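You operate a simulated robot arm through the tools that you are given. There is no shell and no other tool. Be economical: measure what you need, move in short steps, check, and stop when the job is done.

Carry out the task below with a simulated robot arm. There is one attempt and no reset: what you move stays moved.

JOB
Move the green sensor plug to input 4 and the red one into the freed input.
Fine: the grey strip off first and on again after; the main switch stays as it is.

It is judged by the outcome, as a careful person would: the job done as asked, and still so three seconds after it is handed in. It fails if anything else is knocked over, pushed out of place, dropped, spilled or broken.

ROBOT AND FRAMES
A 7-joint arm with a two-finger parallel gripper on a trunk, on a base that drives. Base frame: it is fixed to the floor where the robot stands at the start and does not move with it; the origin is under the middle of the robot, x ahead of it, y to its left, z up. Lengths are in mm, angles in degrees, forces in N, time in s.
With the tool pointing down near the work surface it reaches from about 100 to 880 mm from the robot's upright axis, wherever it stands. Its first joint turns from -115.0 to 115.0 degrees. Places, roughly: grey control box [800, 800, 800]; input four [700, 800, 800]; input one [700, 1000, 800]; input three [700, 800, 800]; input two [700, 900, 800]; main switch [600, 1000, 800]; switch of the grey socket strip [500, -200, 800]. Payload 3.91 kg.
The tool frame sits at the grasp point between the pads (the TCP): z along the fingers, y along the line on which they close. The tips reach 30 mm beyond it. The gripper opens to 110 mm. The fingers are 20 mm wide and 10 mm thick; the gripper's body (48 by 112 mm) begins 55 mm behind the TCP.
Orientation is that of the tool frame in the base frame, as a unit quaternion [w, x, y, z]. With the fingers straight down and closing along the base's y, the tool's x points along the base's -x, its y along +y and its z along -z.

CONTROLS
- The arm moves only by the tool drive_tool. Its arguments are lists of equal length, an entry for each row: "linear": the shift along the tool's x, y, z in mm, a list of three; "rotation": the turn, a rotation vector about the tool's x, y, z in degrees, a list of three; "hand": the closure, from 0 (fully open) to 1 (shut). In form: {"linear": [[tx, ty, tz], ...], "rotation": [[ax, ay, az], ...], "hand": [hand, ...]}. A call has 1 to 20 rows; each row shifts and turns the commanded pose from where the row before left it, along the tool's axes as they then stand. Rows are played at 5 a second. More than 50 mm and 8.6 degrees between two rows, or a gripper value outside its range, and nothing of the call is played. A pose out of reach is approached as far as the arm can. The call stops where the force on the tool passes 90 N (or 10 N more than at its start, if that is more) or the arm is blocked; 0.2 s more then pass. The fingers move at their own pace (about 153 mm/s each) and stop on an object; they squeeze with about 39 N. The grip force told is the motor's: it shows also when the fingers shut on nothing. Time passes only in rows, and 0.2 s behind the last, so rows that do not move let the fingers close. The reply holds the time, the measured pose of the TCP, the force on the tool along the base axes, the opening and the grip force, in the units named above and with some noise, with the torque about the TCP (base axes, N m) and any sound that the robot's microphone picked up.
- Cameras (640 x 400 px; columns grow to the right, rows downward): "scene" is now at [227.3, 206.1, 1159.6]; the picture's right is [0.00, -1.00, 0.00], its down [0.02, 0.00, -1.00] and it looks along [1.00, 0.00, 0.02] (base axes); focal length 214 px, centre (320, 200). "wrist" rides on the gripper at [72, 17, -103] in the tool frame; the picture's right is [-0.23, 0.97, 0.00], its down [-0.76, -0.18, -0.62] and it looks along [-0.61, -0.14, 0.78] (tool axes); focal length 222 px, centre (320, 200). There is no depth. A picture from a camera that has moved, and an enlarged one, comes with that camera's place and axes in the base frame and with its lens. The place of the scene camera against the robot may be out by one fixed shift of up to 12 mm in any direction.
- get_image(camera): a new picture of that camera. No time passes.
- move_column(by): slides the trunk up (or, below 0, down) by that many mm; the arm and the scene camera ride with it, the base frame stays. It gives what a move gives, with no picture.
- roll_base(legs): drives the robot by 1 to 6 legs, each [ahead, left, turn to the left] in mm, mm and degrees, along the robot's own axes; the way and the turn of a leg run together, so that a leg with both is an arc; at most 1500 mm and 180 degrees a leg. The arm and the cameras ride along, it lands a little off, and it stops where it bumps. It gives what a move gives.
- turn_head(pan, tilt): turns the head with the scene camera to pan (to the left, within 80 degrees either way) and tilt (down, from -29 to 69), counted from straight ahead of the robot. It gives what a move gives.
- enlarge(camera, box): a new picture of the part [left, top, right, bottom] of that camera's present view, enlarged. No time passes.
- job_done(): hands the job in; it is judged then, once.

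Go step by step. Nothing tells you exact positions but the pictures and the camera data: compare them with the known pose of the tool, close in by small moves and look again before you grip or let go. The budget is 120 turns and 98 pictures, counting those below and the enlarged ones. Unless the task says otherwise, let go and move clear before handing in, and close with one line.

The tools are called after "Call:" by a JSON object that holds its "method" and its "body". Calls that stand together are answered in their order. drive_tool: Moves the arm, as the interface text tells. Its arguments: {"type":"object","properties":{"linear":{"type":"array","items":{"type":"array","items":{"type":"number"}}},"rotation":{"type":"array","items":{"type":"array","items":{"type":"number"}}},"hand":{"type":"array","items":{"type":"number"}}},"required":["linear","rotation","hand"]} The other tools are called the same way: move_column (by) slides the trunk up or down; roll_base (legs) drives the base; turn_head (pan, tilt) turns the head that bears the scene camera; get_image (camera) takes a picture; enlarge (camera, box) takes an enlarged picture of a part of a camera's view; job_done () hands the job in.

At the start:

```text
t: 0.0
ee_pos: [325.5, 349.0, 1154.5]
tcp_rot: [0.001, 0.0, 1.0, 0.001]
wrist_force: [0.0, 0.0, -0.1]
wrist_torque: [-0.03, 0.0, 0.02]
gripper_width: 110.1
grip_force: 0.1
trunk travel left (down, up): [-430.0, 560.0]
robot x, y, heading: [1.3, 1.6, 0.0]
head pan, tilt: [0.2, -1.4]
```

scene: 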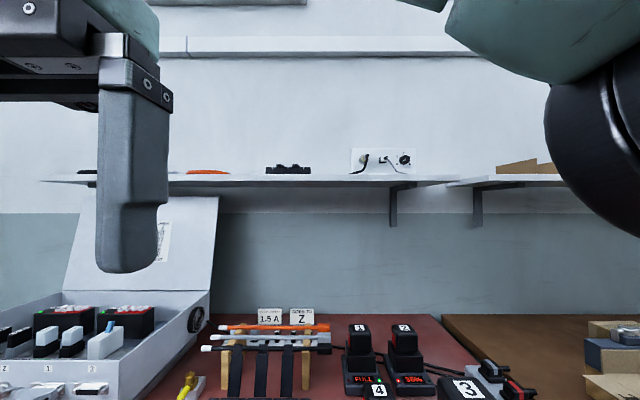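
wrist: 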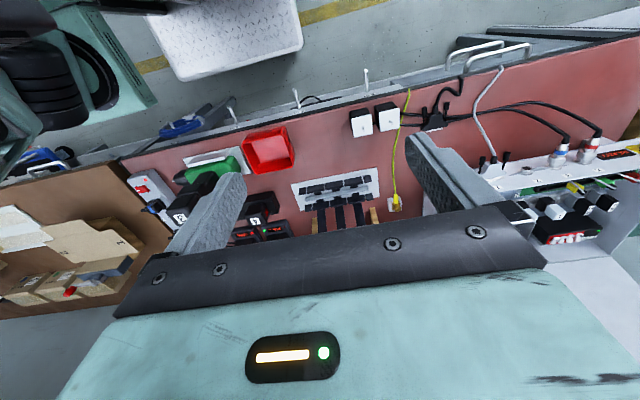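

I see a control box at the left and a bench ahead. I'll turn the head to look at the box, and then at the strip.

Call:
{"method": "turn_head", "body": {"pan": 50, "tilt": 30}}

Call:
{"method": "get_image", "body": {"camera": "scene"}}

Call:
{"method": "turn_head", "body": {"pan": -30, "tilt": 40}}

Call:
{"method": "get_image", "body": {"camera": "scene"}}

```text
t: 1.2
ee_pos: [323.4, 348.6, 1153.0]
tcp_rot: [-0.001, 0.0, 1.0, 0.001]
wrist_force: [0.2, -0.2, 0.1]
wrist_torque: [0.04, -0.01, 0.03]
gripper_width: 109.9
grip_force: 0.1
trunk travel left (down, up): [-430.0, 560.0]
robot x, y, heading: [-0.4, -4.2, -0.1]
head pan, tilt: [50.0, 30.0]
```

```text
95 pictures are left
camera scene: at [196.1, 275.1, 1109.2], right [0.77, -0.64, 0.0], down [-0.32, -0.38, -0.87], along [0.56, 0.66, -0.5], focal length 214 px, centre (320, 200)
```

scene: 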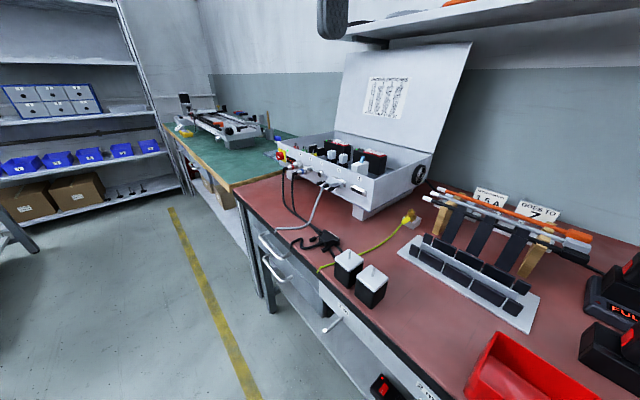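

```text
t: 2.7
ee_pos: [325.2, 348.5, 1152.8]
tcp_rot: [0.0, -0.001, 1.0, 0.001]
wrist_force: [0.7, 1.0, -0.1]
wrist_torque: [0.01, 0.02, 0.03]
gripper_width: 110.0
grip_force: 0.0
trunk travel left (down, up): [-430.0, 560.0]
robot x, y, heading: [-1.0, -3.1, 0.1]
head pan, tilt: [-30.0, 40.0]
```

```text
94 pictures are left
camera scene: at [211.6, 163.3, 1093.8], right [-0.5, -0.87, 0.0], down [-0.56, 0.32, -0.77], along [0.66, -0.38, -0.64], focal length 214 px, centre (320, 200)
```

scene: 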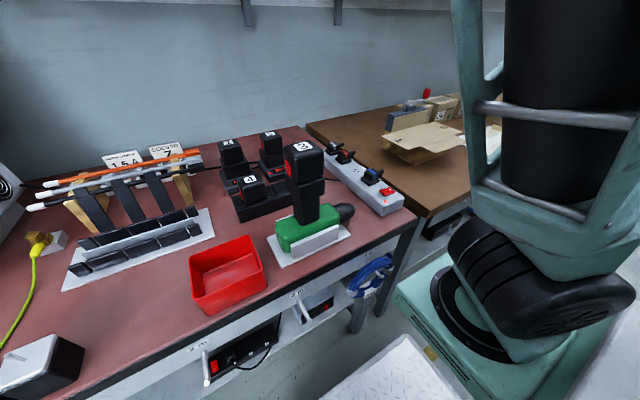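

The strip on the right has a red rocker at its near end. I'll enlarge it, then the box.

Call:
{"method": "enlarge", "body": {"camera": "scene", "box": [300, 120, 428, 220]}}

Call:
{"method": "turn_head", "body": {"pan": 50, "tilt": 30}}

Call:
{"method": "enlarge", "body": {"camera": "scene", "box": [260, 120, 440, 232]}}

```text
4.00 times, centred on (364, 170) of scene
camera zoom: at [211.6, 163.3, 1093.8], right [-0.5, -0.87, 0.0], down [-0.56, 0.32, -0.77], along [0.66, -0.38, -0.64], focal length 858 px, centre (144, 320)
```

zoom: 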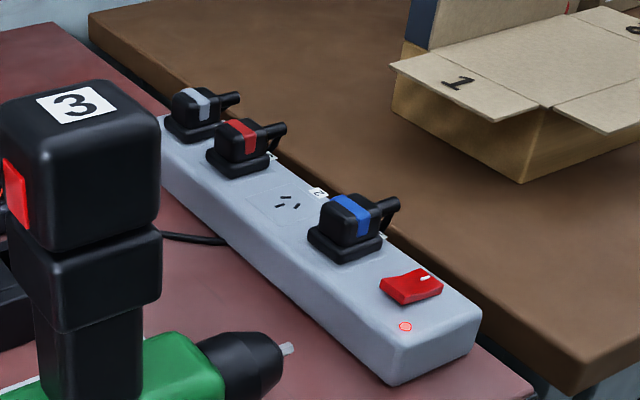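

```text
t: 4.2
ee_pos: [324.1, 349.2, 1152.6]
tcp_rot: [-0.001, -0.001, 1.0, 0.0]
wrist_force: [-0.2, -0.7, 0.2]
wrist_torque: [0.03, 0.0, -0.02]
gripper_width: 109.9
grip_force: 0.1
trunk travel left (down, up): [-430.0, 560.0]
robot x, y, heading: [3.9, 0.7, -0.0]
head pan, tilt: [50.0, 30.0]
```

```text
3.56 times, centred on (350, 176) of scene
camera zoom: at [196.1, 275.1, 1109.1], right [0.77, -0.64, 0.0], down [-0.32, -0.38, -0.87], along [0.56, 0.66, -0.5], focal length 763 px, centre (213, 285)
```

zoom: 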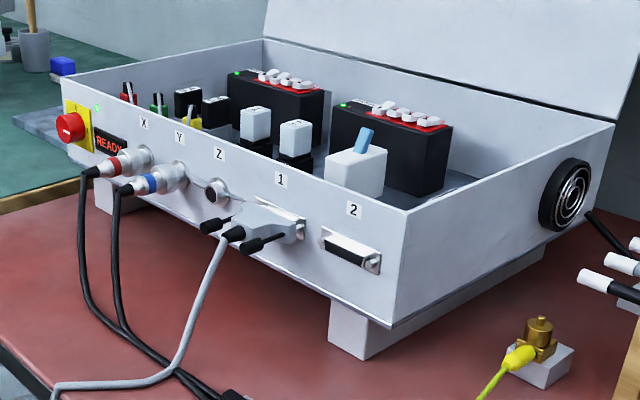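

The strip is live: its lamp is lit and the rocker is about (500,-200,770). I'll bring the hand above it, high, and look with the wrist camera.

Call:
{"method": "drive_tool", "body": {"linear": [[-8, -46, 10], [-8, -46, 10], [-8, -46, 10], [-8, -46, 10], [-8, -46, 10], [-8, -46, 10], [-8, -46, 10], [-8, -46, 10], [-8, -46, 10], [-8, -46, 10], [-8, -46, 10], [-8, -46, 10]], "rotation": [[0, 0, 0], [0, 0, 0], [0, 0, 0], [0, 0, 0], [0, 0, 0], [0, 0, 0], [0, 0, 0], [0, 0, 0], [0, 0, 0], [0, 0, 0], [0, 0, 0], [0, 0, 0]], "hand": [0, 0, 0, 0, 0, 0, 0.5, 0.7, 1, 1, 1, 1]}}

Call:
{"method": "get_image", "body": {"camera": "wrist"}}

Call:
{"method": "turn_head", "body": {"pan": -40, "tilt": 40}}

Call:
{"method": "get_image", "body": {"camera": "scene"}}

```text
t: 6.8
ee_pos: [397.8, 64.3, 1079.1]
tcp_rot: [0.0, -0.001, 1.0, 0.0]
wrist_force: [-1.3, 0.5, -0.2]
wrist_torque: [-0.06, -0.06, 0.03]
gripper_width: 0.0
grip_force: 37.6
out of reach, approached as far as the arm can: row 6, 7, 8, 9, 10, 11, 12
trunk travel left (down, up): [-430.0, 560.0]
robot x, y, heading: [1.2, 0.4, 0.1]
head pan, tilt: [50.0, 30.0]
```

```text
91 pictures are left
camera wrist: at [325.5, 80.4, 1183.0], right [0.23, 0.97, 0.0], down [0.76, -0.18, 0.62], along [0.61, -0.14, -0.78], focal length 222 px, centre (320, 200)
```

wrist: 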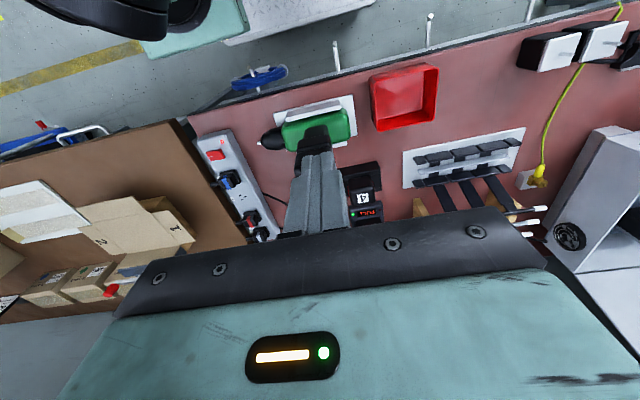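

```text
t: 8.5
ee_pos: [398.5, 63.7, 1079.6]
tcp_rot: [0.0, 0.0, 1.0, -0.001]
wrist_force: [-0.1, 0.5, 0.6]
wrist_torque: [-0.02, 0.02, 0.02]
gripper_width: 0.0
grip_force: 37.5
trunk travel left (down, up): [-430.0, 560.0]
robot x, y, heading: [-3.9, -0.1, 0.1]
head pan, tilt: [-40.0, 40.0]
```

```text
90 pictures are left
camera scene: at [203.1, 151.2, 1093.8], right [-0.64, -0.77, 0.0], down [-0.49, 0.41, -0.77], along [0.59, -0.49, -0.64], focal length 214 px, centre (320, 200)
```

scene: 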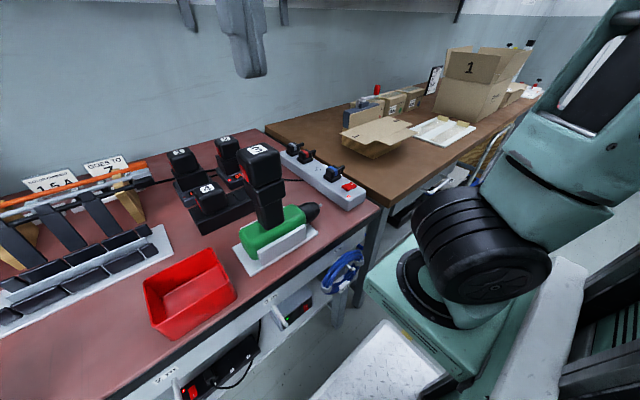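

The hand stopped partway at its reach limit (398,64,1080). I'll continue in a wider arc, further out from the robot.

Call:
{"method": "drive_tool", "body": {"linear": [[-40, 0, 0], [-30, -30, 0], [0, -40, 0], [0, -40, 0], [0, -40, 0], [0, -40, 0], [0, -40, 0]], "rotation": [[0, 0, 0], [0, 0, 0], [0, 0, 0], [0, 0, 0], [0, 0, 0], [0, 0, 0], [0, 0, 0]], "hand": [1, 1, 1, 1, 1, 1, 1]}}

Call:
{"method": "get_image", "body": {"camera": "scene"}}

```text
t: 10.1
ee_pos: [475.0, -168.3, 1075.3]
tcp_rot: [0.0, -0.001, 1.0, 0.0]
wrist_force: [-0.2, -0.3, 1.1]
wrist_torque: [0.0, 0.02, 0.01]
gripper_width: 0.0
grip_force: 37.5
out of reach, approached as far as the arm can: row 5
trunk travel left (down, up): [-430.0, 560.0]
robot x, y, heading: [0.8, -0.7, 0.1]
head pan, tilt: [-40.0, 40.0]
```

```text
89 pictures are left
camera scene: at [203.0, 151.3, 1093.8], right [-0.64, -0.77, 0.0], down [-0.49, 0.41, -0.77], along [0.59, -0.49, -0.64], focal length 214 px, centre (320, 200)
```

scene: 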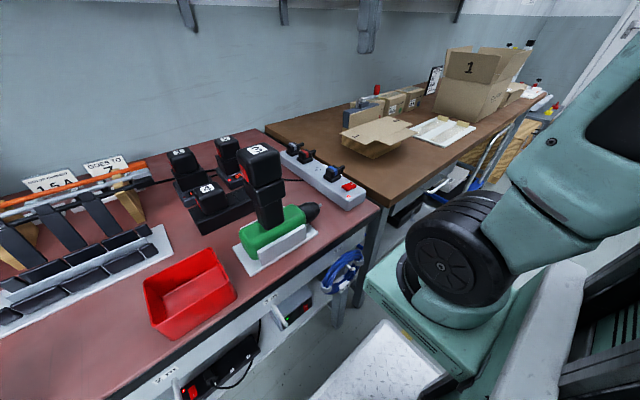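

The hand is above the strip area. I'll look with the wrist camera.

Call:
{"method": "enlarge", "body": {"camera": "wrist", "box": [160, 50, 480, 250]}}

```text
2.00 times, centred on (320, 150) of wrist
camera zoom: at [402.1, -151.1, 1178.2], right [0.23, 0.97, 0.0], down [0.76, -0.18, 0.62], along [0.61, -0.14, -0.78], focal length 444 px, centre (320, 300)
```

zoom: 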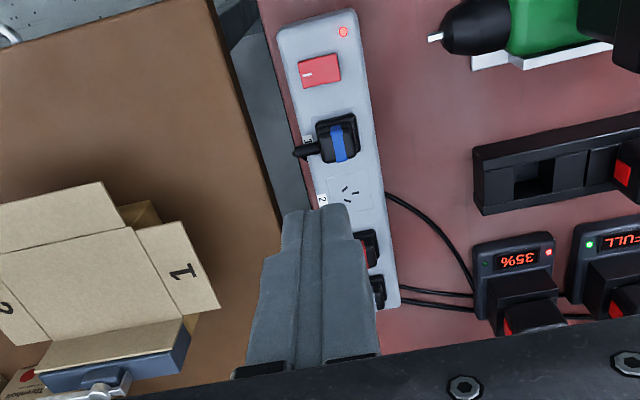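

I estimate the rocker at about (478,-168,790). I'll enlarge it to see which side is pressed.

Call:
{"method": "enlarge", "body": {"camera": "wrist", "box": [290, 50, 354, 90]}}

Call:
{"method": "enlarge", "body": {"camera": "scene", "box": [324, 170, 372, 200]}}

```text
10.00 times, centred on (322, 70) of wrist
camera zoom: at [402.1, -151.1, 1178.2], right [0.23, 0.97, 0.0], down [0.76, -0.18, 0.62], along [0.61, -0.14, -0.78], focal length 2221 px, centre (300, 1500)
```

zoom: 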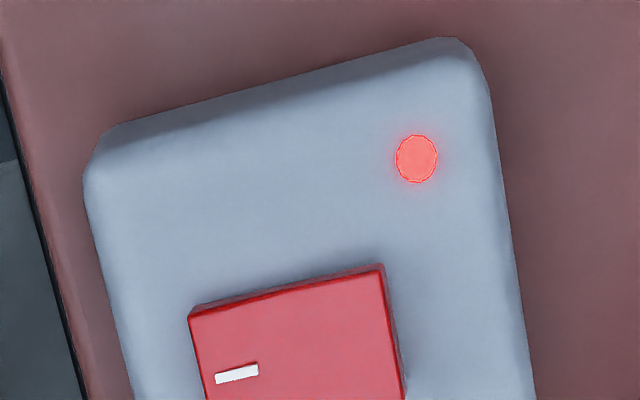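

```text
13.33 times, centred on (348, 185) of scene
camera zoom: at [203.0, 151.3, 1093.8], right [-0.64, -0.77, 0.0], down [-0.49, 0.41, -0.77], along [0.59, -0.49, -0.64], focal length 2860 px, centre (-53, 400)
```

zoom: 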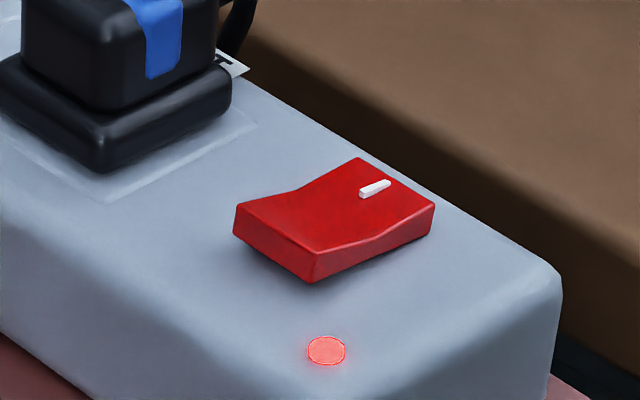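

The dashed −y side is down and the +y half is raised, so I'll press the +y half at about (479,-157). I'll descend to just above it and check.

Call:
{"method": "drive_tool", "body": {"linear": [[-4, 11, 30], [0, 0, 45], [0, 0, 45], [0, 0, 45], [0, 0, 45], [0, 0, 15], [0, 0, 0]], "rotation": [[0, 0, 0], [0, 0, 0], [0, 0, 0], [0, 0, 0], [0, 0, 0], [0, 0, 0], [0, 0, 0]], "hand": [1, 1, 1, 1, 1, 1, 1]}}

Call:
{"method": "enlarge", "body": {"camera": "wrist", "box": [200, 100, 440, 250]}}

Call:
{"method": "enlarge", "body": {"camera": "scene", "box": [290, 130, 402, 200]}}

```text
t: 11.7
ee_pos: [479.4, -157.2, 848.7]
tcp_rot: [0.0, 0.0, 1.0, 0.0]
wrist_force: [0.4, -0.7, 0.7]
wrist_torque: [-0.02, 0.0, 0.01]
gripper_width: 0.1
grip_force: 38.3
trunk travel left (down, up): [-430.0, 560.0]
robot x, y, heading: [-1.2, -0.4, 0.3]
head pan, tilt: [-40.0, 40.0]
```

```text
2.67 times, centred on (320, 175) of wrist
camera zoom: at [405.8, -139.9, 952.1], right [0.23, 0.97, 0.0], down [0.76, -0.18, 0.62], along [0.61, -0.14, -0.78], focal length 592 px, centre (320, 267)
```

zoom: 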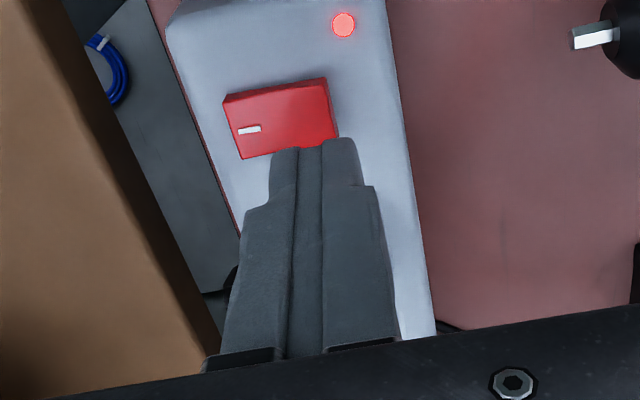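

```text
5.71 times, centred on (346, 165) of scene
camera zoom: at [203.1, 151.1, 1093.8], right [-0.64, -0.77, 0.0], down [-0.49, 0.41, -0.77], along [0.59, -0.49, -0.64], focal length 1226 px, centre (171, 400)
```

zoom: 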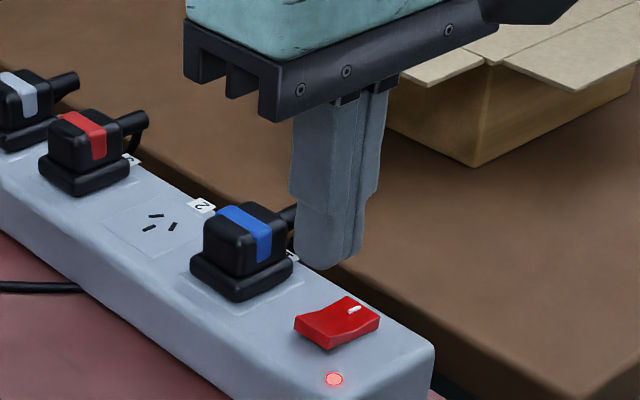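

Triangulating the two wrist views puts the raised half at about (482,-160), top z≈775. I'll lower and press in small steps.

Call:
{"method": "drive_tool", "body": {"linear": [[-3, 0, 15], [0, 0, 20], [0, 0, 4], [0, 0, 0]], "rotation": [[0, 0, 0], [0, 0, 0], [0, 0, 0], [0, 0, 0]], "hand": [1, 1, 1, 1]}}

Call:
{"method": "enlarge", "body": {"camera": "scene", "box": [310, 150, 390, 200]}}

```text
t: 12.7
ee_pos: [480.2, -157.1, 813.2]
tcp_rot: [0.003, -0.001, 1.0, 0.0]
wrist_force: [-15.2, 7.9, 72.3]
wrist_torque: [-0.44, 0.59, -0.12]
gripper_width: 0.0
grip_force: 37.9
trunk travel left (down, up): [-430.0, 560.0]
robot x, y, heading: [-1.9, 1.5, -0.3]
head pan, tilt: [-40.0, 40.0]
```

```text
8.00 times, centred on (350, 175) of scene
camera zoom: at [201.0, 152.0, 1095.1], right [-0.64, -0.77, 0.0], down [-0.49, 0.41, -0.77], along [0.59, -0.49, -0.64], focal length 1716 px, centre (80, 400)
```

zoom: 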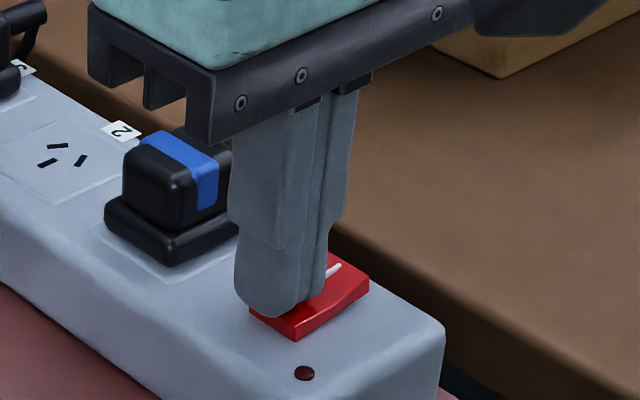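

The lamp is out. I'll lift clear and check the strip.

Call:
{"method": "drive_tool", "body": {"linear": [[0, 0, -20], [0, 0, -40], [0, 0, -45], [0, 0, -45], [0, 0, -45], [0, 0, -45], [0, 0, 0]], "rotation": [[0, 0, 0], [0, 0, 0], [0, 0, 0], [0, 0, 0], [0, 0, 0], [0, 0, 0], [0, 0, 0]], "hand": [1, 1, 1, 1, 1, 1, 1]}}

Call:
{"method": "enlarge", "body": {"camera": "scene", "box": [290, 130, 402, 200]}}

Call:
{"method": "turn_head", "body": {"pan": 40, "tilt": 55}}

Call:
{"method": "get_image", "body": {"camera": "scene"}}

```text
t: 14.3
ee_pos: [482.1, -157.3, 1050.4]
tcp_rot: [0.001, -0.001, 1.0, 0.0]
wrist_force: [0.3, -0.6, 0.0]
wrist_torque: [-0.01, 0.01, 0.0]
gripper_width: 0.1
grip_force: 37.8
trunk travel left (down, up): [-430.0, 560.0]
robot x, y, heading: [2.5, -0.4, 0.0]
head pan, tilt: [-40.0, 40.0]
```

```text
5.71 times, centred on (346, 165) of scene
camera zoom: at [203.0, 151.1, 1093.8], right [-0.64, -0.77, 0.0], down [-0.49, 0.41, -0.77], along [0.59, -0.49, -0.64], focal length 1226 px, centre (171, 400)
```

zoom: 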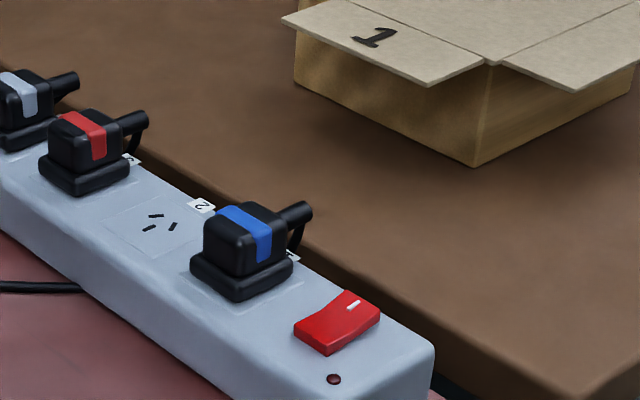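

```text
t: 15.8
ee_pos: [481.5, -157.3, 1048.3]
tcp_rot: [0.0, 0.001, 1.0, 0.0]
wrist_force: [-0.7, 0.3, 0.7]
wrist_torque: [-0.04, -0.01, -0.01]
gripper_width: 0.0
grip_force: 37.3
trunk travel left (down, up): [-430.0, 560.0]
robot x, y, heading: [-0.8, -0.2, 0.2]
head pan, tilt: [40.0, 55.0]
```

```text
81 pictures are left
camera scene: at [193.2, 252.1, 1073.1], right [0.64, -0.77, 0.0], down [-0.63, -0.53, -0.57], along [0.44, 0.37, -0.82], focal length 214 px, centre (320, 200)
```

scene: 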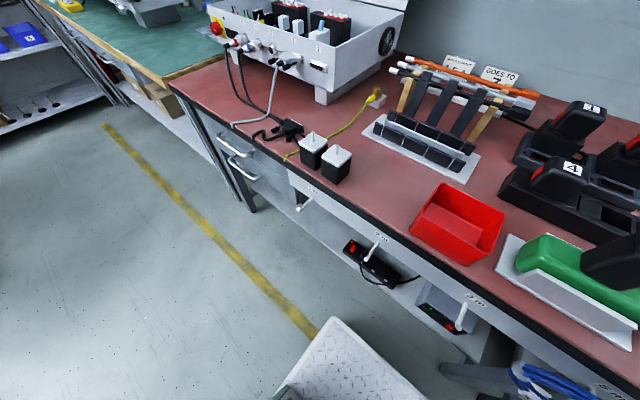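

The strip is off (lamp dark, rocker flipped). I'll drive left parallel to the bench to get in front of the box.

Call:
{"method": "roll_base", "body": {"legs": [[0, 750, 0]]}}

Call:
{"method": "turn_head", "body": {"pan": 0, "tilt": 40}}

Call:
{"method": "move_column", "body": {"by": 120}}

Call:
{"method": "get_image", "body": {"camera": "scene"}}

Call:
{"method": "get_image", "body": {"camera": "wrist"}}

```text
t: 19.9
ee_pos: [480.6, 601.0, 1049.2]
tcp_rot: [0.001, 0.0, 1.0, 0.0]
wrist_force: [0.4, 0.0, 0.2]
wrist_torque: [0.0, 0.01, 0.0]
gripper_width: 0.0
grip_force: 37.9
trunk travel left (down, up): [-430.0, 560.0]
robot x, y, heading: [3.1, 759.3, -0.2]
head pan, tilt: [40.0, 55.0]
```

```text
t: 21.0
ee_pos: [481.0, 599.8, 1049.9]
tcp_rot: [0.0, 0.0, 1.0, 0.0]
wrist_force: [-0.2, 0.1, 0.3]
wrist_torque: [-0.03, 0.01, -0.02]
gripper_width: 0.0
grip_force: 37.7
trunk travel left (down, up): [-430.0, 560.0]
robot x, y, heading: [-0.2, 755.9, -0.3]
head pan, tilt: [0.0, 40.0]
```

```text
t: 22.5
ee_pos: [480.0, 600.4, 1168.7]
tcp_rot: [0.0, 0.0, 1.0, 0.0]
wrist_force: [-0.2, 0.8, -0.4]
wrist_torque: [0.02, 0.0, -0.03]
gripper_width: 0.1
grip_force: 38.1
trunk travel left (down, up): [-550.0, 440.0]
robot x, y, heading: [0.2, 758.9, -0.0]
head pan, tilt: [0.0, 40.0]
```

```text
80 pictures are left
camera scene: at [221.5, 963.0, 1213.7], right [0.0, -1.0, 0.0], down [-0.64, 0.0, -0.77], along [0.77, 0.0, -0.64], focal length 214 px, centre (320, 200)
```

scene: 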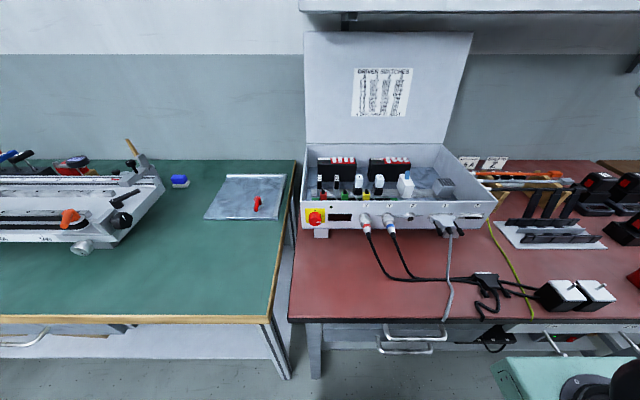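

```text
79 pictures are left
camera wrist: at [407.5, 616.5, 1273.5], right [0.23, 0.97, 0.0], down [0.76, -0.18, 0.62], along [0.61, -0.14, -0.78], focal length 222 px, centre (320, 200)
```

wrist: 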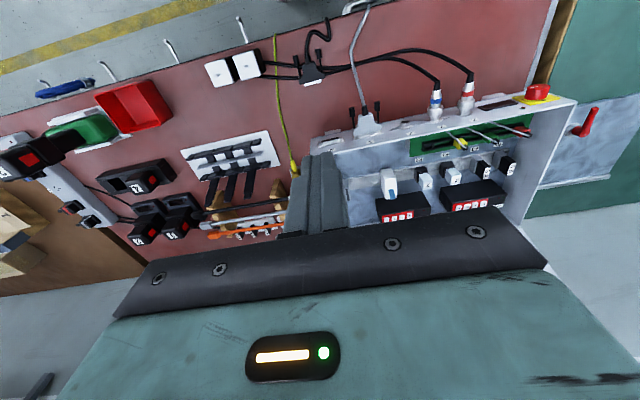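

Now I can see into the box: a green board behind the front wall carries the sensor plugs. I'll enlarge both views.

Call:
{"method": "enlarge", "body": {"camera": "wrist", "box": [380, 90, 556, 200]}}

Call:
{"method": "enlarge", "body": {"camera": "scene", "box": [296, 140, 496, 265]}}

Call:
{"method": "enlarge", "body": {"camera": "scene", "box": [340, 60, 420, 120]}}

```text
3.64 times, centred on (468, 145) of wrist
camera zoom: at [407.5, 616.5, 1273.5], right [0.23, 0.97, 0.0], down [0.76, -0.18, 0.62], along [0.61, -0.14, -0.78], focal length 808 px, centre (-218, 400)
```

zoom: 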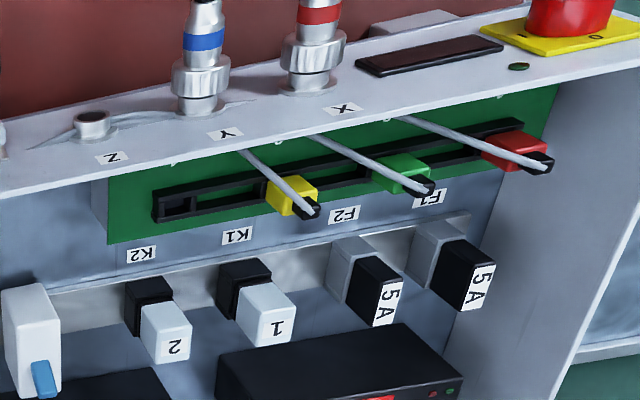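

```text
3.20 times, centred on (396, 202) of scene
camera zoom: at [221.5, 963.0, 1213.7], right [0.0, -1.0, 0.0], down [-0.64, 0.0, -0.77], along [0.77, 0.0, -0.64], focal length 686 px, centre (77, 192)
```

zoom: 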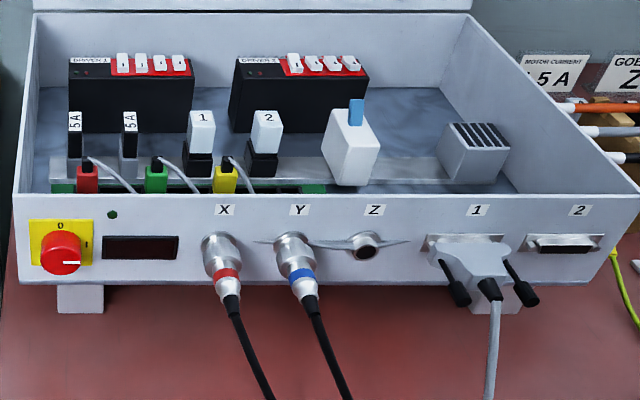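

```text
6.67 times, centred on (380, 90) of scene
camera zoom: at [221.5, 963.0, 1213.7], right [0.0, -1.0, 0.0], down [-0.64, 0.0, -0.77], along [0.77, 0.0, -0.64], focal length 1430 px, centre (-80, 933)
```

zoom: 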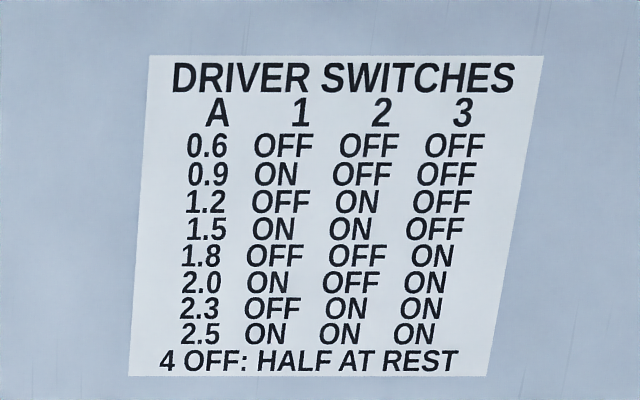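

Red is in input 1 (leftmost, highest y), green in 2, yellow in 3, and 4 is empty. So green goes to 4 and red to 2. I'll open the hand and move in for a closer wrist view.

Call:
{"method": "drive_tool", "body": {"linear": [[-10, 37, 21], [-10, 37, 21], [-10, 37, 21], [-10, 37, 21], [-10, 37, 21], [-10, 37, 21], [-10, 37, 21], [-10, 37, 21], [0, 0, 0]], "rotation": [[0, 0, 0], [0, 0, 0], [0, 0, 0], [0, 0, 0], [0, 0, 0], [0, 0, 0], [0, 0, 0], [0, 0, 0], [0, 0, 0]], "hand": [0, 0, 0, 0, 0, 0, 0, 0, 0]}}

Call:
{"method": "get_image", "body": {"camera": "wrist"}}

```text
t: 24.5
ee_pos: [559.8, 896.5, 1002.7]
tcp_rot: [0.0, -0.001, 1.0, 0.0]
wrist_force: [-0.2, 0.2, 0.8]
wrist_torque: [-0.01, -0.04, 0.0]
gripper_width: 109.9
grip_force: 0.1
trunk travel left (down, up): [-550.0, 440.0]
robot x, y, heading: [-1.2, 755.6, 0.2]
head pan, tilt: [0.0, 40.0]
```

```text
75 pictures are left
camera wrist: at [486.9, 913.1, 1105.6], right [0.23, 0.97, 0.0], down [0.76, -0.18, 0.62], along [0.61, -0.14, -0.78], focal length 222 px, centre (320, 200)
```

wrist: 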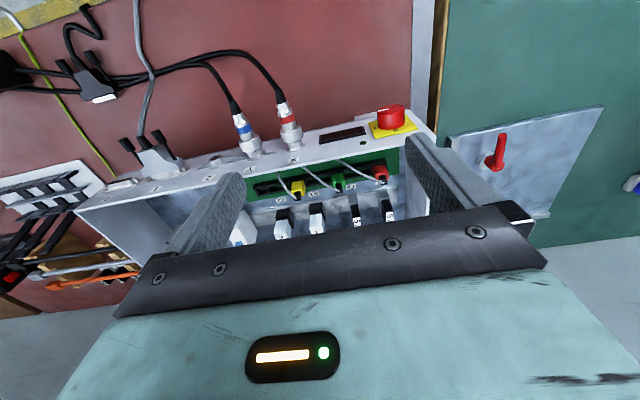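

Call:
{"method": "enlarge", "body": {"camera": "wrist", "box": [240, 145, 416, 255]}}

```text
3.64 times, centred on (328, 200) of wrist
camera zoom: at [486.9, 913.1, 1105.6], right [0.23, 0.97, 0.0], down [0.76, -0.18, 0.62], along [0.61, -0.14, -0.78], focal length 808 px, centre (291, 200)
```

zoom: 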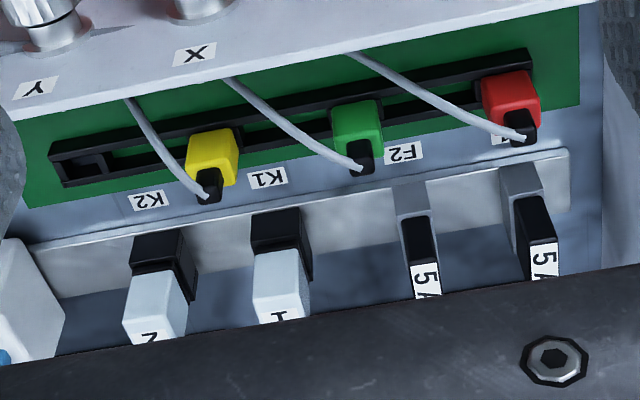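

The plugs stand upright. My estimates are nub top z≈880 and x≈655, with red y≈956, green 900, yellow 846. Socket 4 is at (655,791,845), and the pitch is about 55 mm. I'll move above green with a narrow opening and look.

Call:
{"method": "drive_tool", "body": {"linear": [[-40, 1, 0], [-40, 1, 10], [-14, 1, 33], [0, 0, 0]], "rotation": [[0, 0, 0], [0, 0, 0], [0, 0, 0], [0, 0, 0]], "hand": [0.6, 0.6, 0.6, 0.6]}}

Call:
{"method": "get_image", "body": {"camera": "wrist"}}

Call:
{"method": "enlarge", "body": {"camera": "scene", "box": [296, 130, 456, 230]}}

```text
t: 25.5
ee_pos: [654.5, 898.7, 957.6]
tcp_rot: [0.001, -0.002, 1.0, 0.0]
wrist_force: [0.6, -1.1, 0.5]
wrist_torque: [0.01, -0.01, 0.0]
gripper_width: 44.2
grip_force: 0.1
trunk travel left (down, up): [-550.0, 440.0]
robot x, y, heading: [-1.1, 756.8, 0.0]
head pan, tilt: [0.0, 40.0]
```

```text
73 pictures are left
camera wrist: at [581.4, 915.7, 1062.3], right [0.22, 0.97, 0.0], down [0.76, -0.18, 0.62], along [0.61, -0.14, -0.78], focal length 222 px, centre (320, 200)
```

wrist: 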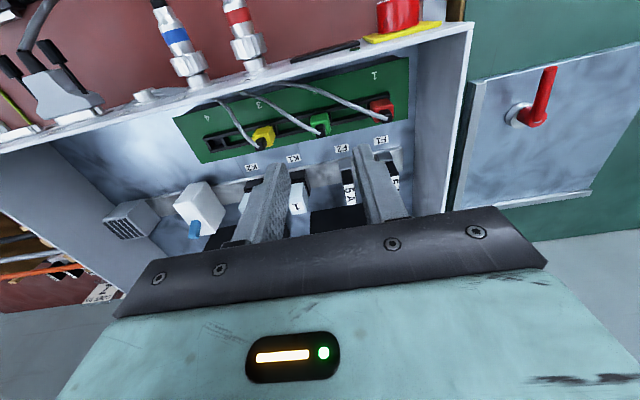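

```text
4.00 times, centred on (376, 180) of scene
camera zoom: at [221.5, 963.0, 1213.8], right [0.0, -1.0, 0.0], down [-0.64, 0.0, -0.77], along [0.77, 0.0, -0.64], focal length 858 px, centre (96, 280)
```

zoom: 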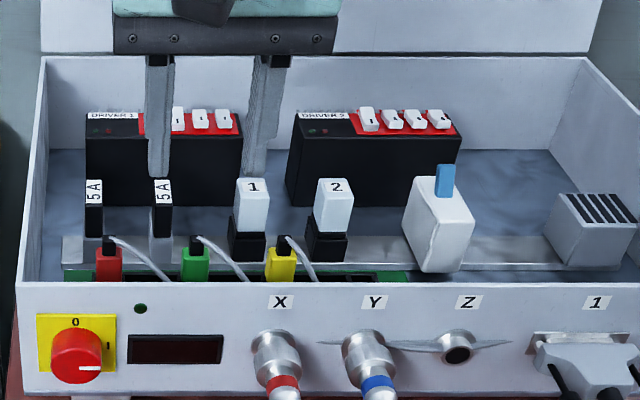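

The board labels 1, 3 and 4 confirm the order. I'll enlarge to refine green's position.

Call:
{"method": "enlarge", "body": {"camera": "wrist", "box": [180, 60, 420, 210]}}

```text
2.67 times, centred on (300, 135) of wrist
camera zoom: at [581.4, 915.7, 1062.3], right [0.22, 0.97, 0.0], down [0.76, -0.18, 0.62], along [0.61, -0.14, -0.78], focal length 592 px, centre (373, 373)
```

zoom: 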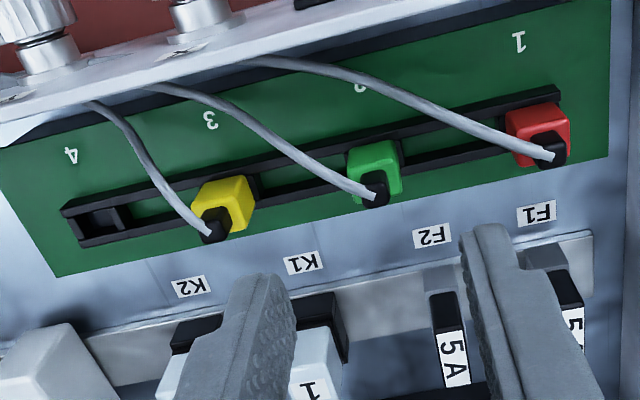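

Refined: green is at (652,900.5), the coloured body spans about z 845–870, and the row runs parallel to y. I'll descend over green, offset +4 mm in x to keep clear of its cable, and check before closing.

Call:
{"method": "drive_tool", "body": {"linear": [[-2, 2, 25], [0, 0, 25], [0, 0, 14], [0, 0, 8], [0, 0, 0]], "rotation": [[0, 0, 0], [0, 0, 0], [0, 0, 0], [0, 0, 0], [0, 0, 0]], "hand": [0.6, 0.6, 0.6, 0.6, 0.6]}}

Call:
{"method": "enlarge", "body": {"camera": "wrist", "box": [200, 40, 440, 190]}}

Call:
{"method": "enlarge", "body": {"camera": "scene", "box": [300, 160, 396, 220]}}

```text
t: 26.7
ee_pos: [655.9, 900.9, 885.9]
tcp_rot: [0.0, 0.0, 1.0, 0.0]
wrist_force: [-0.5, 0.6, 0.3]
wrist_torque: [0.03, 0.02, 0.0]
gripper_width: 43.8
grip_force: 0.1
trunk travel left (down, up): [-550.0, 440.0]
robot x, y, heading: [0.1, 757.5, 0.2]
head pan, tilt: [0.0, 40.0]
```

```text
2.67 times, centred on (320, 115) of wrist
camera zoom: at [582.9, 917.7, 990.1], right [0.23, 0.97, 0.0], down [0.76, -0.18, 0.62], along [0.61, -0.14, -0.78], focal length 592 px, centre (320, 427)
```

zoom: 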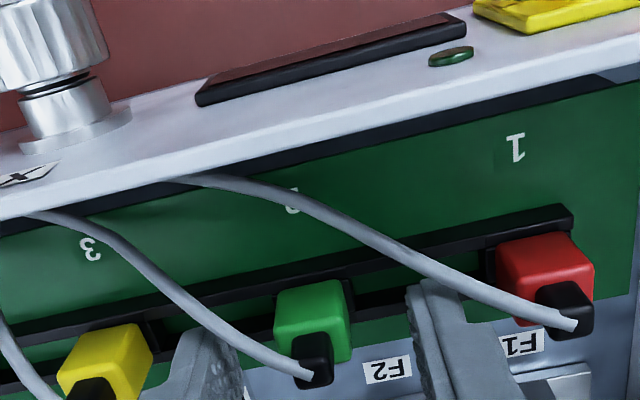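

```text
6.67 times, centred on (348, 190) of scene
camera zoom: at [221.5, 963.0, 1213.8], right [0.0, -1.0, 0.0], down [-0.64, 0.0, -0.77], along [0.77, 0.0, -0.64], focal length 1430 px, centre (133, 267)
```

zoom: 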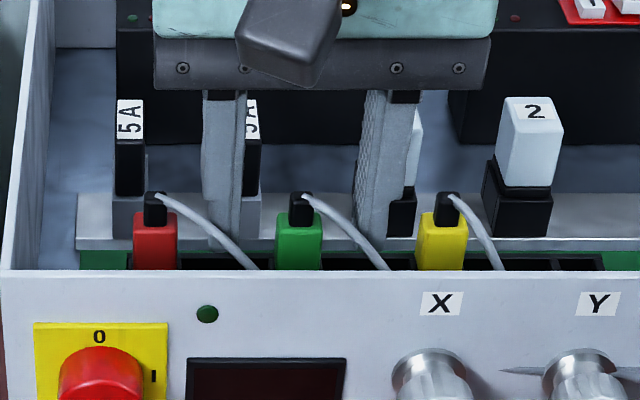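

The fingers straddle green well and the neighbours are clear. I'll go 4 mm lower and close.

Call:
{"method": "drive_tool", "body": {"linear": [[0, 0, 4], [0, 0, 0], [0, 0, 0], [0, 0, 0], [0, 0, 0]], "rotation": [[0, 0, 0], [0, 0, 0], [0, 0, 0], [0, 0, 0], [0, 0, 0]], "hand": [0.6, 0.8, 1, 1, 1]}}

Call:
{"method": "enlarge", "body": {"camera": "wrist", "box": [200, 40, 440, 190]}}

Call:
{"method": "enlarge", "body": {"camera": "scene", "box": [300, 160, 396, 220]}}

```text
t: 27.9
ee_pos: [654.7, 901.6, 882.0]
tcp_rot: [0.0, -0.002, 1.0, -0.001]
wrist_force: [0.6, -2.0, 0.7]
wrist_torque: [-0.06, 0.01, 0.01]
gripper_width: 15.1
grip_force: 38.6
trunk travel left (down, up): [-550.0, 440.0]
robot x, y, heading: [0.4, 756.8, -0.0]
head pan, tilt: [0.0, 40.0]
```

```text
2.67 times, centred on (320, 115) of wrist
camera zoom: at [583.0, 918.0, 986.4], right [0.22, 0.97, 0.0], down [0.76, -0.18, 0.62], along [0.61, -0.14, -0.78], focal length 592 px, centre (320, 427)
```

zoom: 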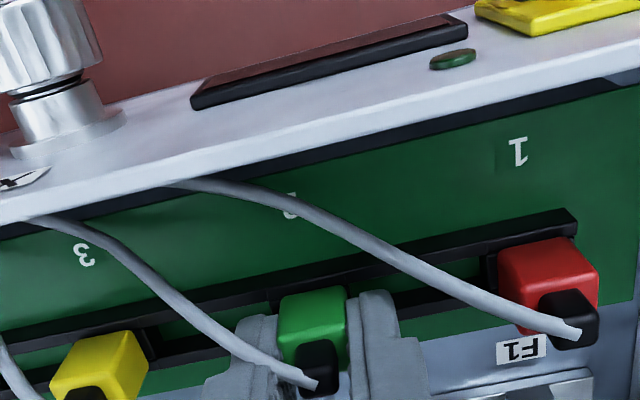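

```text
6.67 times, centred on (348, 190) of scene
camera zoom: at [221.6, 963.0, 1213.8], right [0.0, -1.0, 0.0], down [-0.64, 0.0, -0.77], along [0.77, 0.0, -0.64], focal length 1430 px, centre (133, 267)
```

zoom: 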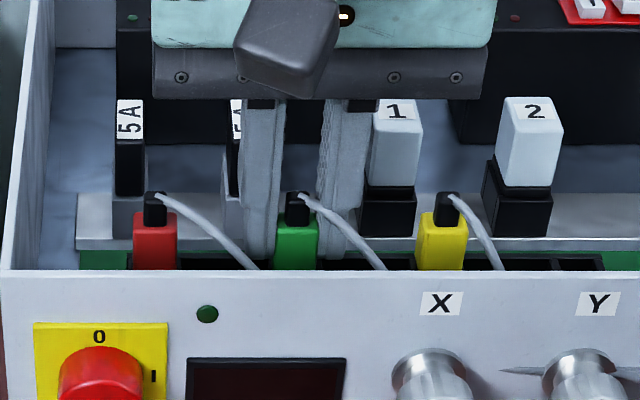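

I have green gripped (15.1 mm), TCP at (655,901.6,882). I'll pull straight up.

Call:
{"method": "drive_tool", "body": {"linear": [[0, 0, -4], [0, 0, -6], [0, 0, -10], [0, 0, -12], [0, 0, -13], [0, 0, 0]], "rotation": [[0, 0, 0], [0, 0, 0], [0, 0, 0], [0, 0, 0], [0, 0, 0], [0, 0, 0]], "hand": [1, 1, 1, 1, 1, 1]}}

Call:
{"method": "get_image", "body": {"camera": "wrist"}}

Call:
{"method": "enlarge", "body": {"camera": "scene", "box": [300, 150, 412, 220]}}

```text
t: 29.3
ee_pos: [655.3, 901.2, 928.7]
tcp_rot: [0.0, -0.001, 1.0, 0.0]
wrist_force: [-0.6, -0.3, 0.1]
wrist_torque: [-0.01, 0.0, -0.01]
gripper_width: 15.1
grip_force: 39.1
trunk travel left (down, up): [-550.0, 440.0]
robot x, y, heading: [-2.3, 754.4, 0.3]
head pan, tilt: [0.0, 40.0]
```

```text
66 pictures are left
camera wrist: at [582.8, 918.0, 1031.9], right [0.23, 0.97, 0.0], down [0.76, -0.18, 0.62], along [0.61, -0.14, -0.78], focal length 222 px, centre (320, 200)
```

wrist: 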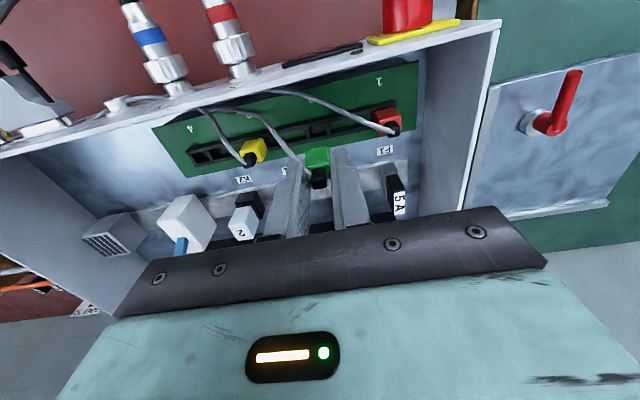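

```text
5.71 times, centred on (356, 185) of scene
camera zoom: at [221.6, 963.1, 1213.8], right [0.0, -1.0, 0.0], down [-0.64, 0.0, -0.77], along [0.77, 0.0, -0.64], focal length 1226 px, centre (114, 286)
```

zoom: 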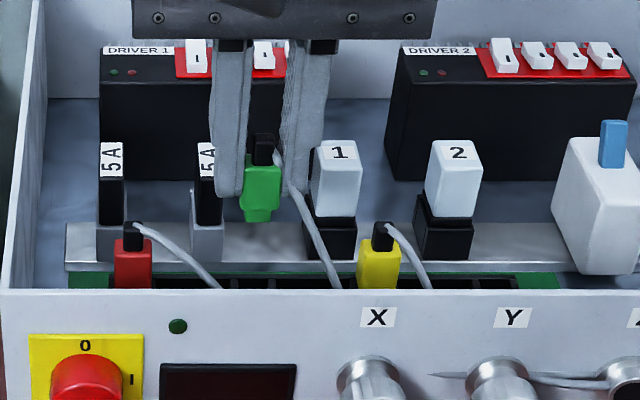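

Green is out cleanly. I'll raise it another 30 mm and move it over to input 4.

Call:
{"method": "drive_tool", "body": {"linear": [[0, 0, -15], [0, 0, -15], [0, -28, 0], [0, -28, 0], [0, -28, 0], [0, -27, 0], [0, 0, 0]], "rotation": [[0, 0, 0], [0, 0, 0], [0, 0, 0], [0, 0, 0], [0, 0, 0], [0, 0, 0], [0, 0, 0]], "hand": [1, 1, 1, 1, 1, 1, 1]}}

Call:
{"method": "get_image", "body": {"camera": "wrist"}}

Call:
{"method": "enlarge", "body": {"camera": "scene", "box": [300, 130, 428, 210]}}

```text
t: 30.9
ee_pos: [654.7, 791.4, 957.2]
tcp_rot: [0.0, -0.002, 1.0, 0.0]
wrist_force: [0.6, 0.2, -0.1]
wrist_torque: [0.01, 0.0, 0.01]
gripper_width: 15.1
grip_force: 38.8
trunk travel left (down, up): [-550.0, 440.0]
robot x, y, heading: [-0.6, 758.3, -0.0]
head pan, tilt: [0.0, 40.0]
```

```text
64 pictures are left
camera wrist: at [582.7, 806.8, 1061.7], right [0.22, 0.97, 0.0], down [0.76, -0.18, 0.62], along [0.61, -0.14, -0.78], focal length 222 px, centre (320, 200)
```

wrist: 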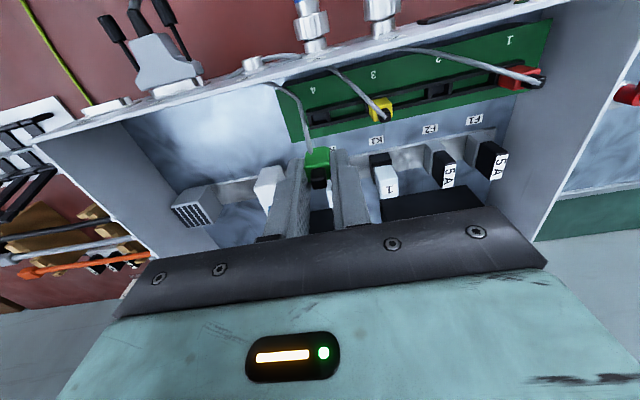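

```text
5.00 times, centred on (364, 170) of scene
camera zoom: at [221.6, 963.1, 1213.8], right [0.0, -1.0, 0.0], down [-0.64, 0.0, -0.77], along [0.77, 0.0, -0.64], focal length 1072 px, centre (100, 350)
```

zoom: 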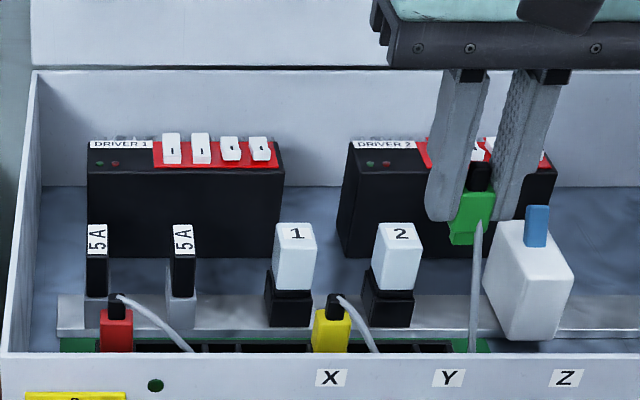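

I'll enlarge to check the alignment over socket 4.

Call:
{"method": "enlarge", "body": {"camera": "wrist", "box": [260, 50, 420, 150]}}

Call:
{"method": "enlarge", "body": {"camera": "wrist", "box": [270, 100, 366, 160]}}

```text
4.00 times, centred on (340, 100) of wrist
camera zoom: at [582.7, 806.8, 1061.7], right [0.22, 0.97, 0.0], down [0.76, -0.18, 0.62], along [0.61, -0.14, -0.78], focal length 888 px, centre (240, 600)
```

zoom: 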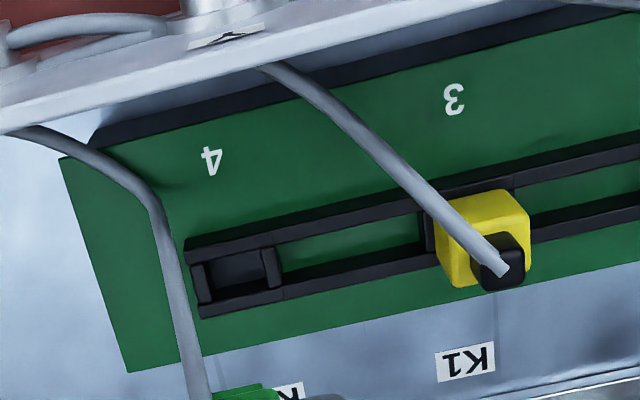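

```text
6.67 times, centred on (318, 130) of wrist
camera zoom: at [582.7, 806.8, 1061.7], right [0.22, 0.97, 0.0], down [0.76, -0.18, 0.62], along [0.61, -0.14, -0.78], focal length 1481 px, centre (333, 667)
```

zoom: 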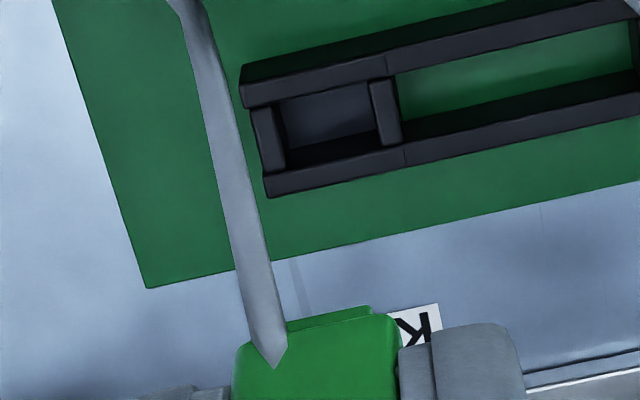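

Green looks aligned within about 1 mm of socket 4. I'll lower to just above it and check.

Call:
{"method": "drive_tool", "body": {"linear": [[0, 0, 20], [0, 0, 20], [0, 0, 17], [0, 0, 0]], "rotation": [[0, 0, 0], [0, 0, 0], [0, 0, 0], [0, 0, 0]], "hand": [1, 1, 1, 1]}}

Call:
{"method": "enlarge", "body": {"camera": "wrist", "box": [240, 70, 400, 170]}}

Call:
{"method": "enlarge", "body": {"camera": "scene", "box": [340, 150, 420, 200]}}

```text
t: 31.9
ee_pos: [656.0, 791.1, 901.4]
tcp_rot: [0.001, -0.001, 1.0, 0.001]
wrist_force: [-0.7, 0.9, -0.8]
wrist_torque: [0.0, 0.0, -0.02]
gripper_width: 15.2
grip_force: 39.0
trunk travel left (down, up): [-550.0, 440.0]
robot x, y, heading: [-2.2, 757.4, 0.1]
head pan, tilt: [0.0, 40.0]
```

```text
4.00 times, centred on (320, 120) of wrist
camera zoom: at [583.2, 807.6, 1004.5], right [0.23, 0.97, 0.0], down [0.76, -0.18, 0.62], along [0.61, -0.14, -0.78], focal length 888 px, centre (320, 520)
```

zoom: 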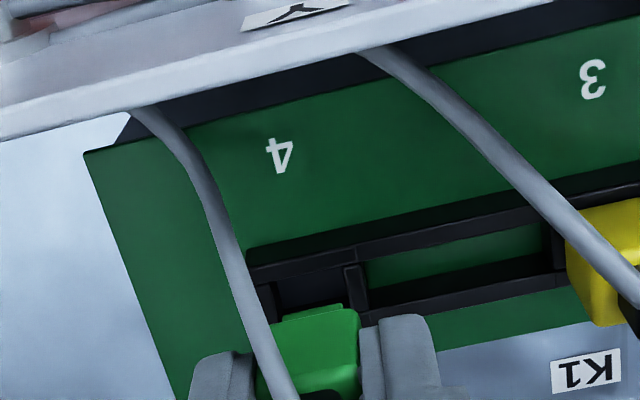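

```text
8.00 times, centred on (380, 175) of scene
camera zoom: at [221.5, 963.0, 1213.8], right [0.0, -1.0, 0.0], down [-0.64, 0.0, -0.77], along [0.77, 0.0, -0.64], focal length 1716 px, centre (-160, 400)
```

zoom: 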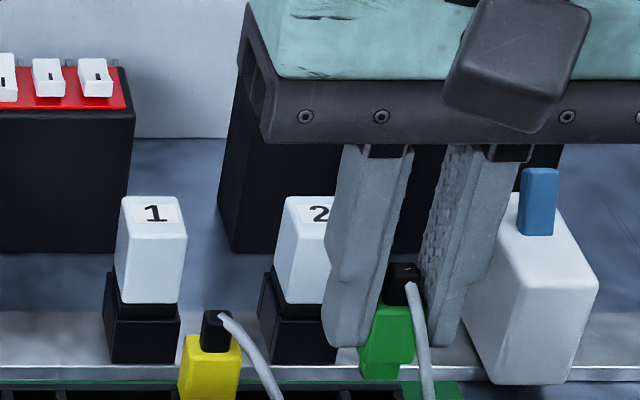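

Alignment still looks right. I'll insert in small steps while watching the force.

Call:
{"method": "drive_tool", "body": {"linear": [[0, 0, 4], [0, 0, 4], [0, 0, 2], [0, 0, 2], [0, 0, 0]], "rotation": [[0, 0, 0], [0, 0, 0], [0, 0, 0], [0, 0, 0], [0, 0, 0]], "hand": [1, 1, 1, 1, 1]}}

Call:
{"method": "enlarge", "body": {"camera": "wrist", "box": [240, 70, 400, 170]}}

```text
t: 33.1
ee_pos: [656.1, 789.9, 887.7]
tcp_rot: [0.0, -0.001, 1.0, 0.0]
wrist_force: [0.2, 0.0, 0.0]
wrist_torque: [-0.02, 0.03, 0.0]
gripper_width: 15.3
grip_force: 38.5
trunk travel left (down, up): [-550.0, 440.0]
robot x, y, heading: [-2.6, 758.2, 0.1]
head pan, tilt: [0.0, 40.0]
```

```text
4.00 times, centred on (320, 120) of wrist
camera zoom: at [583.1, 807.4, 992.4], right [0.23, 0.97, 0.0], down [0.76, -0.18, 0.62], along [0.61, -0.14, -0.78], focal length 888 px, centre (320, 520)
```

zoom: 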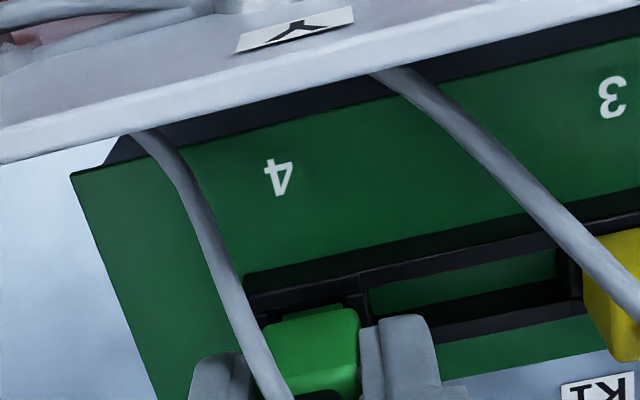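

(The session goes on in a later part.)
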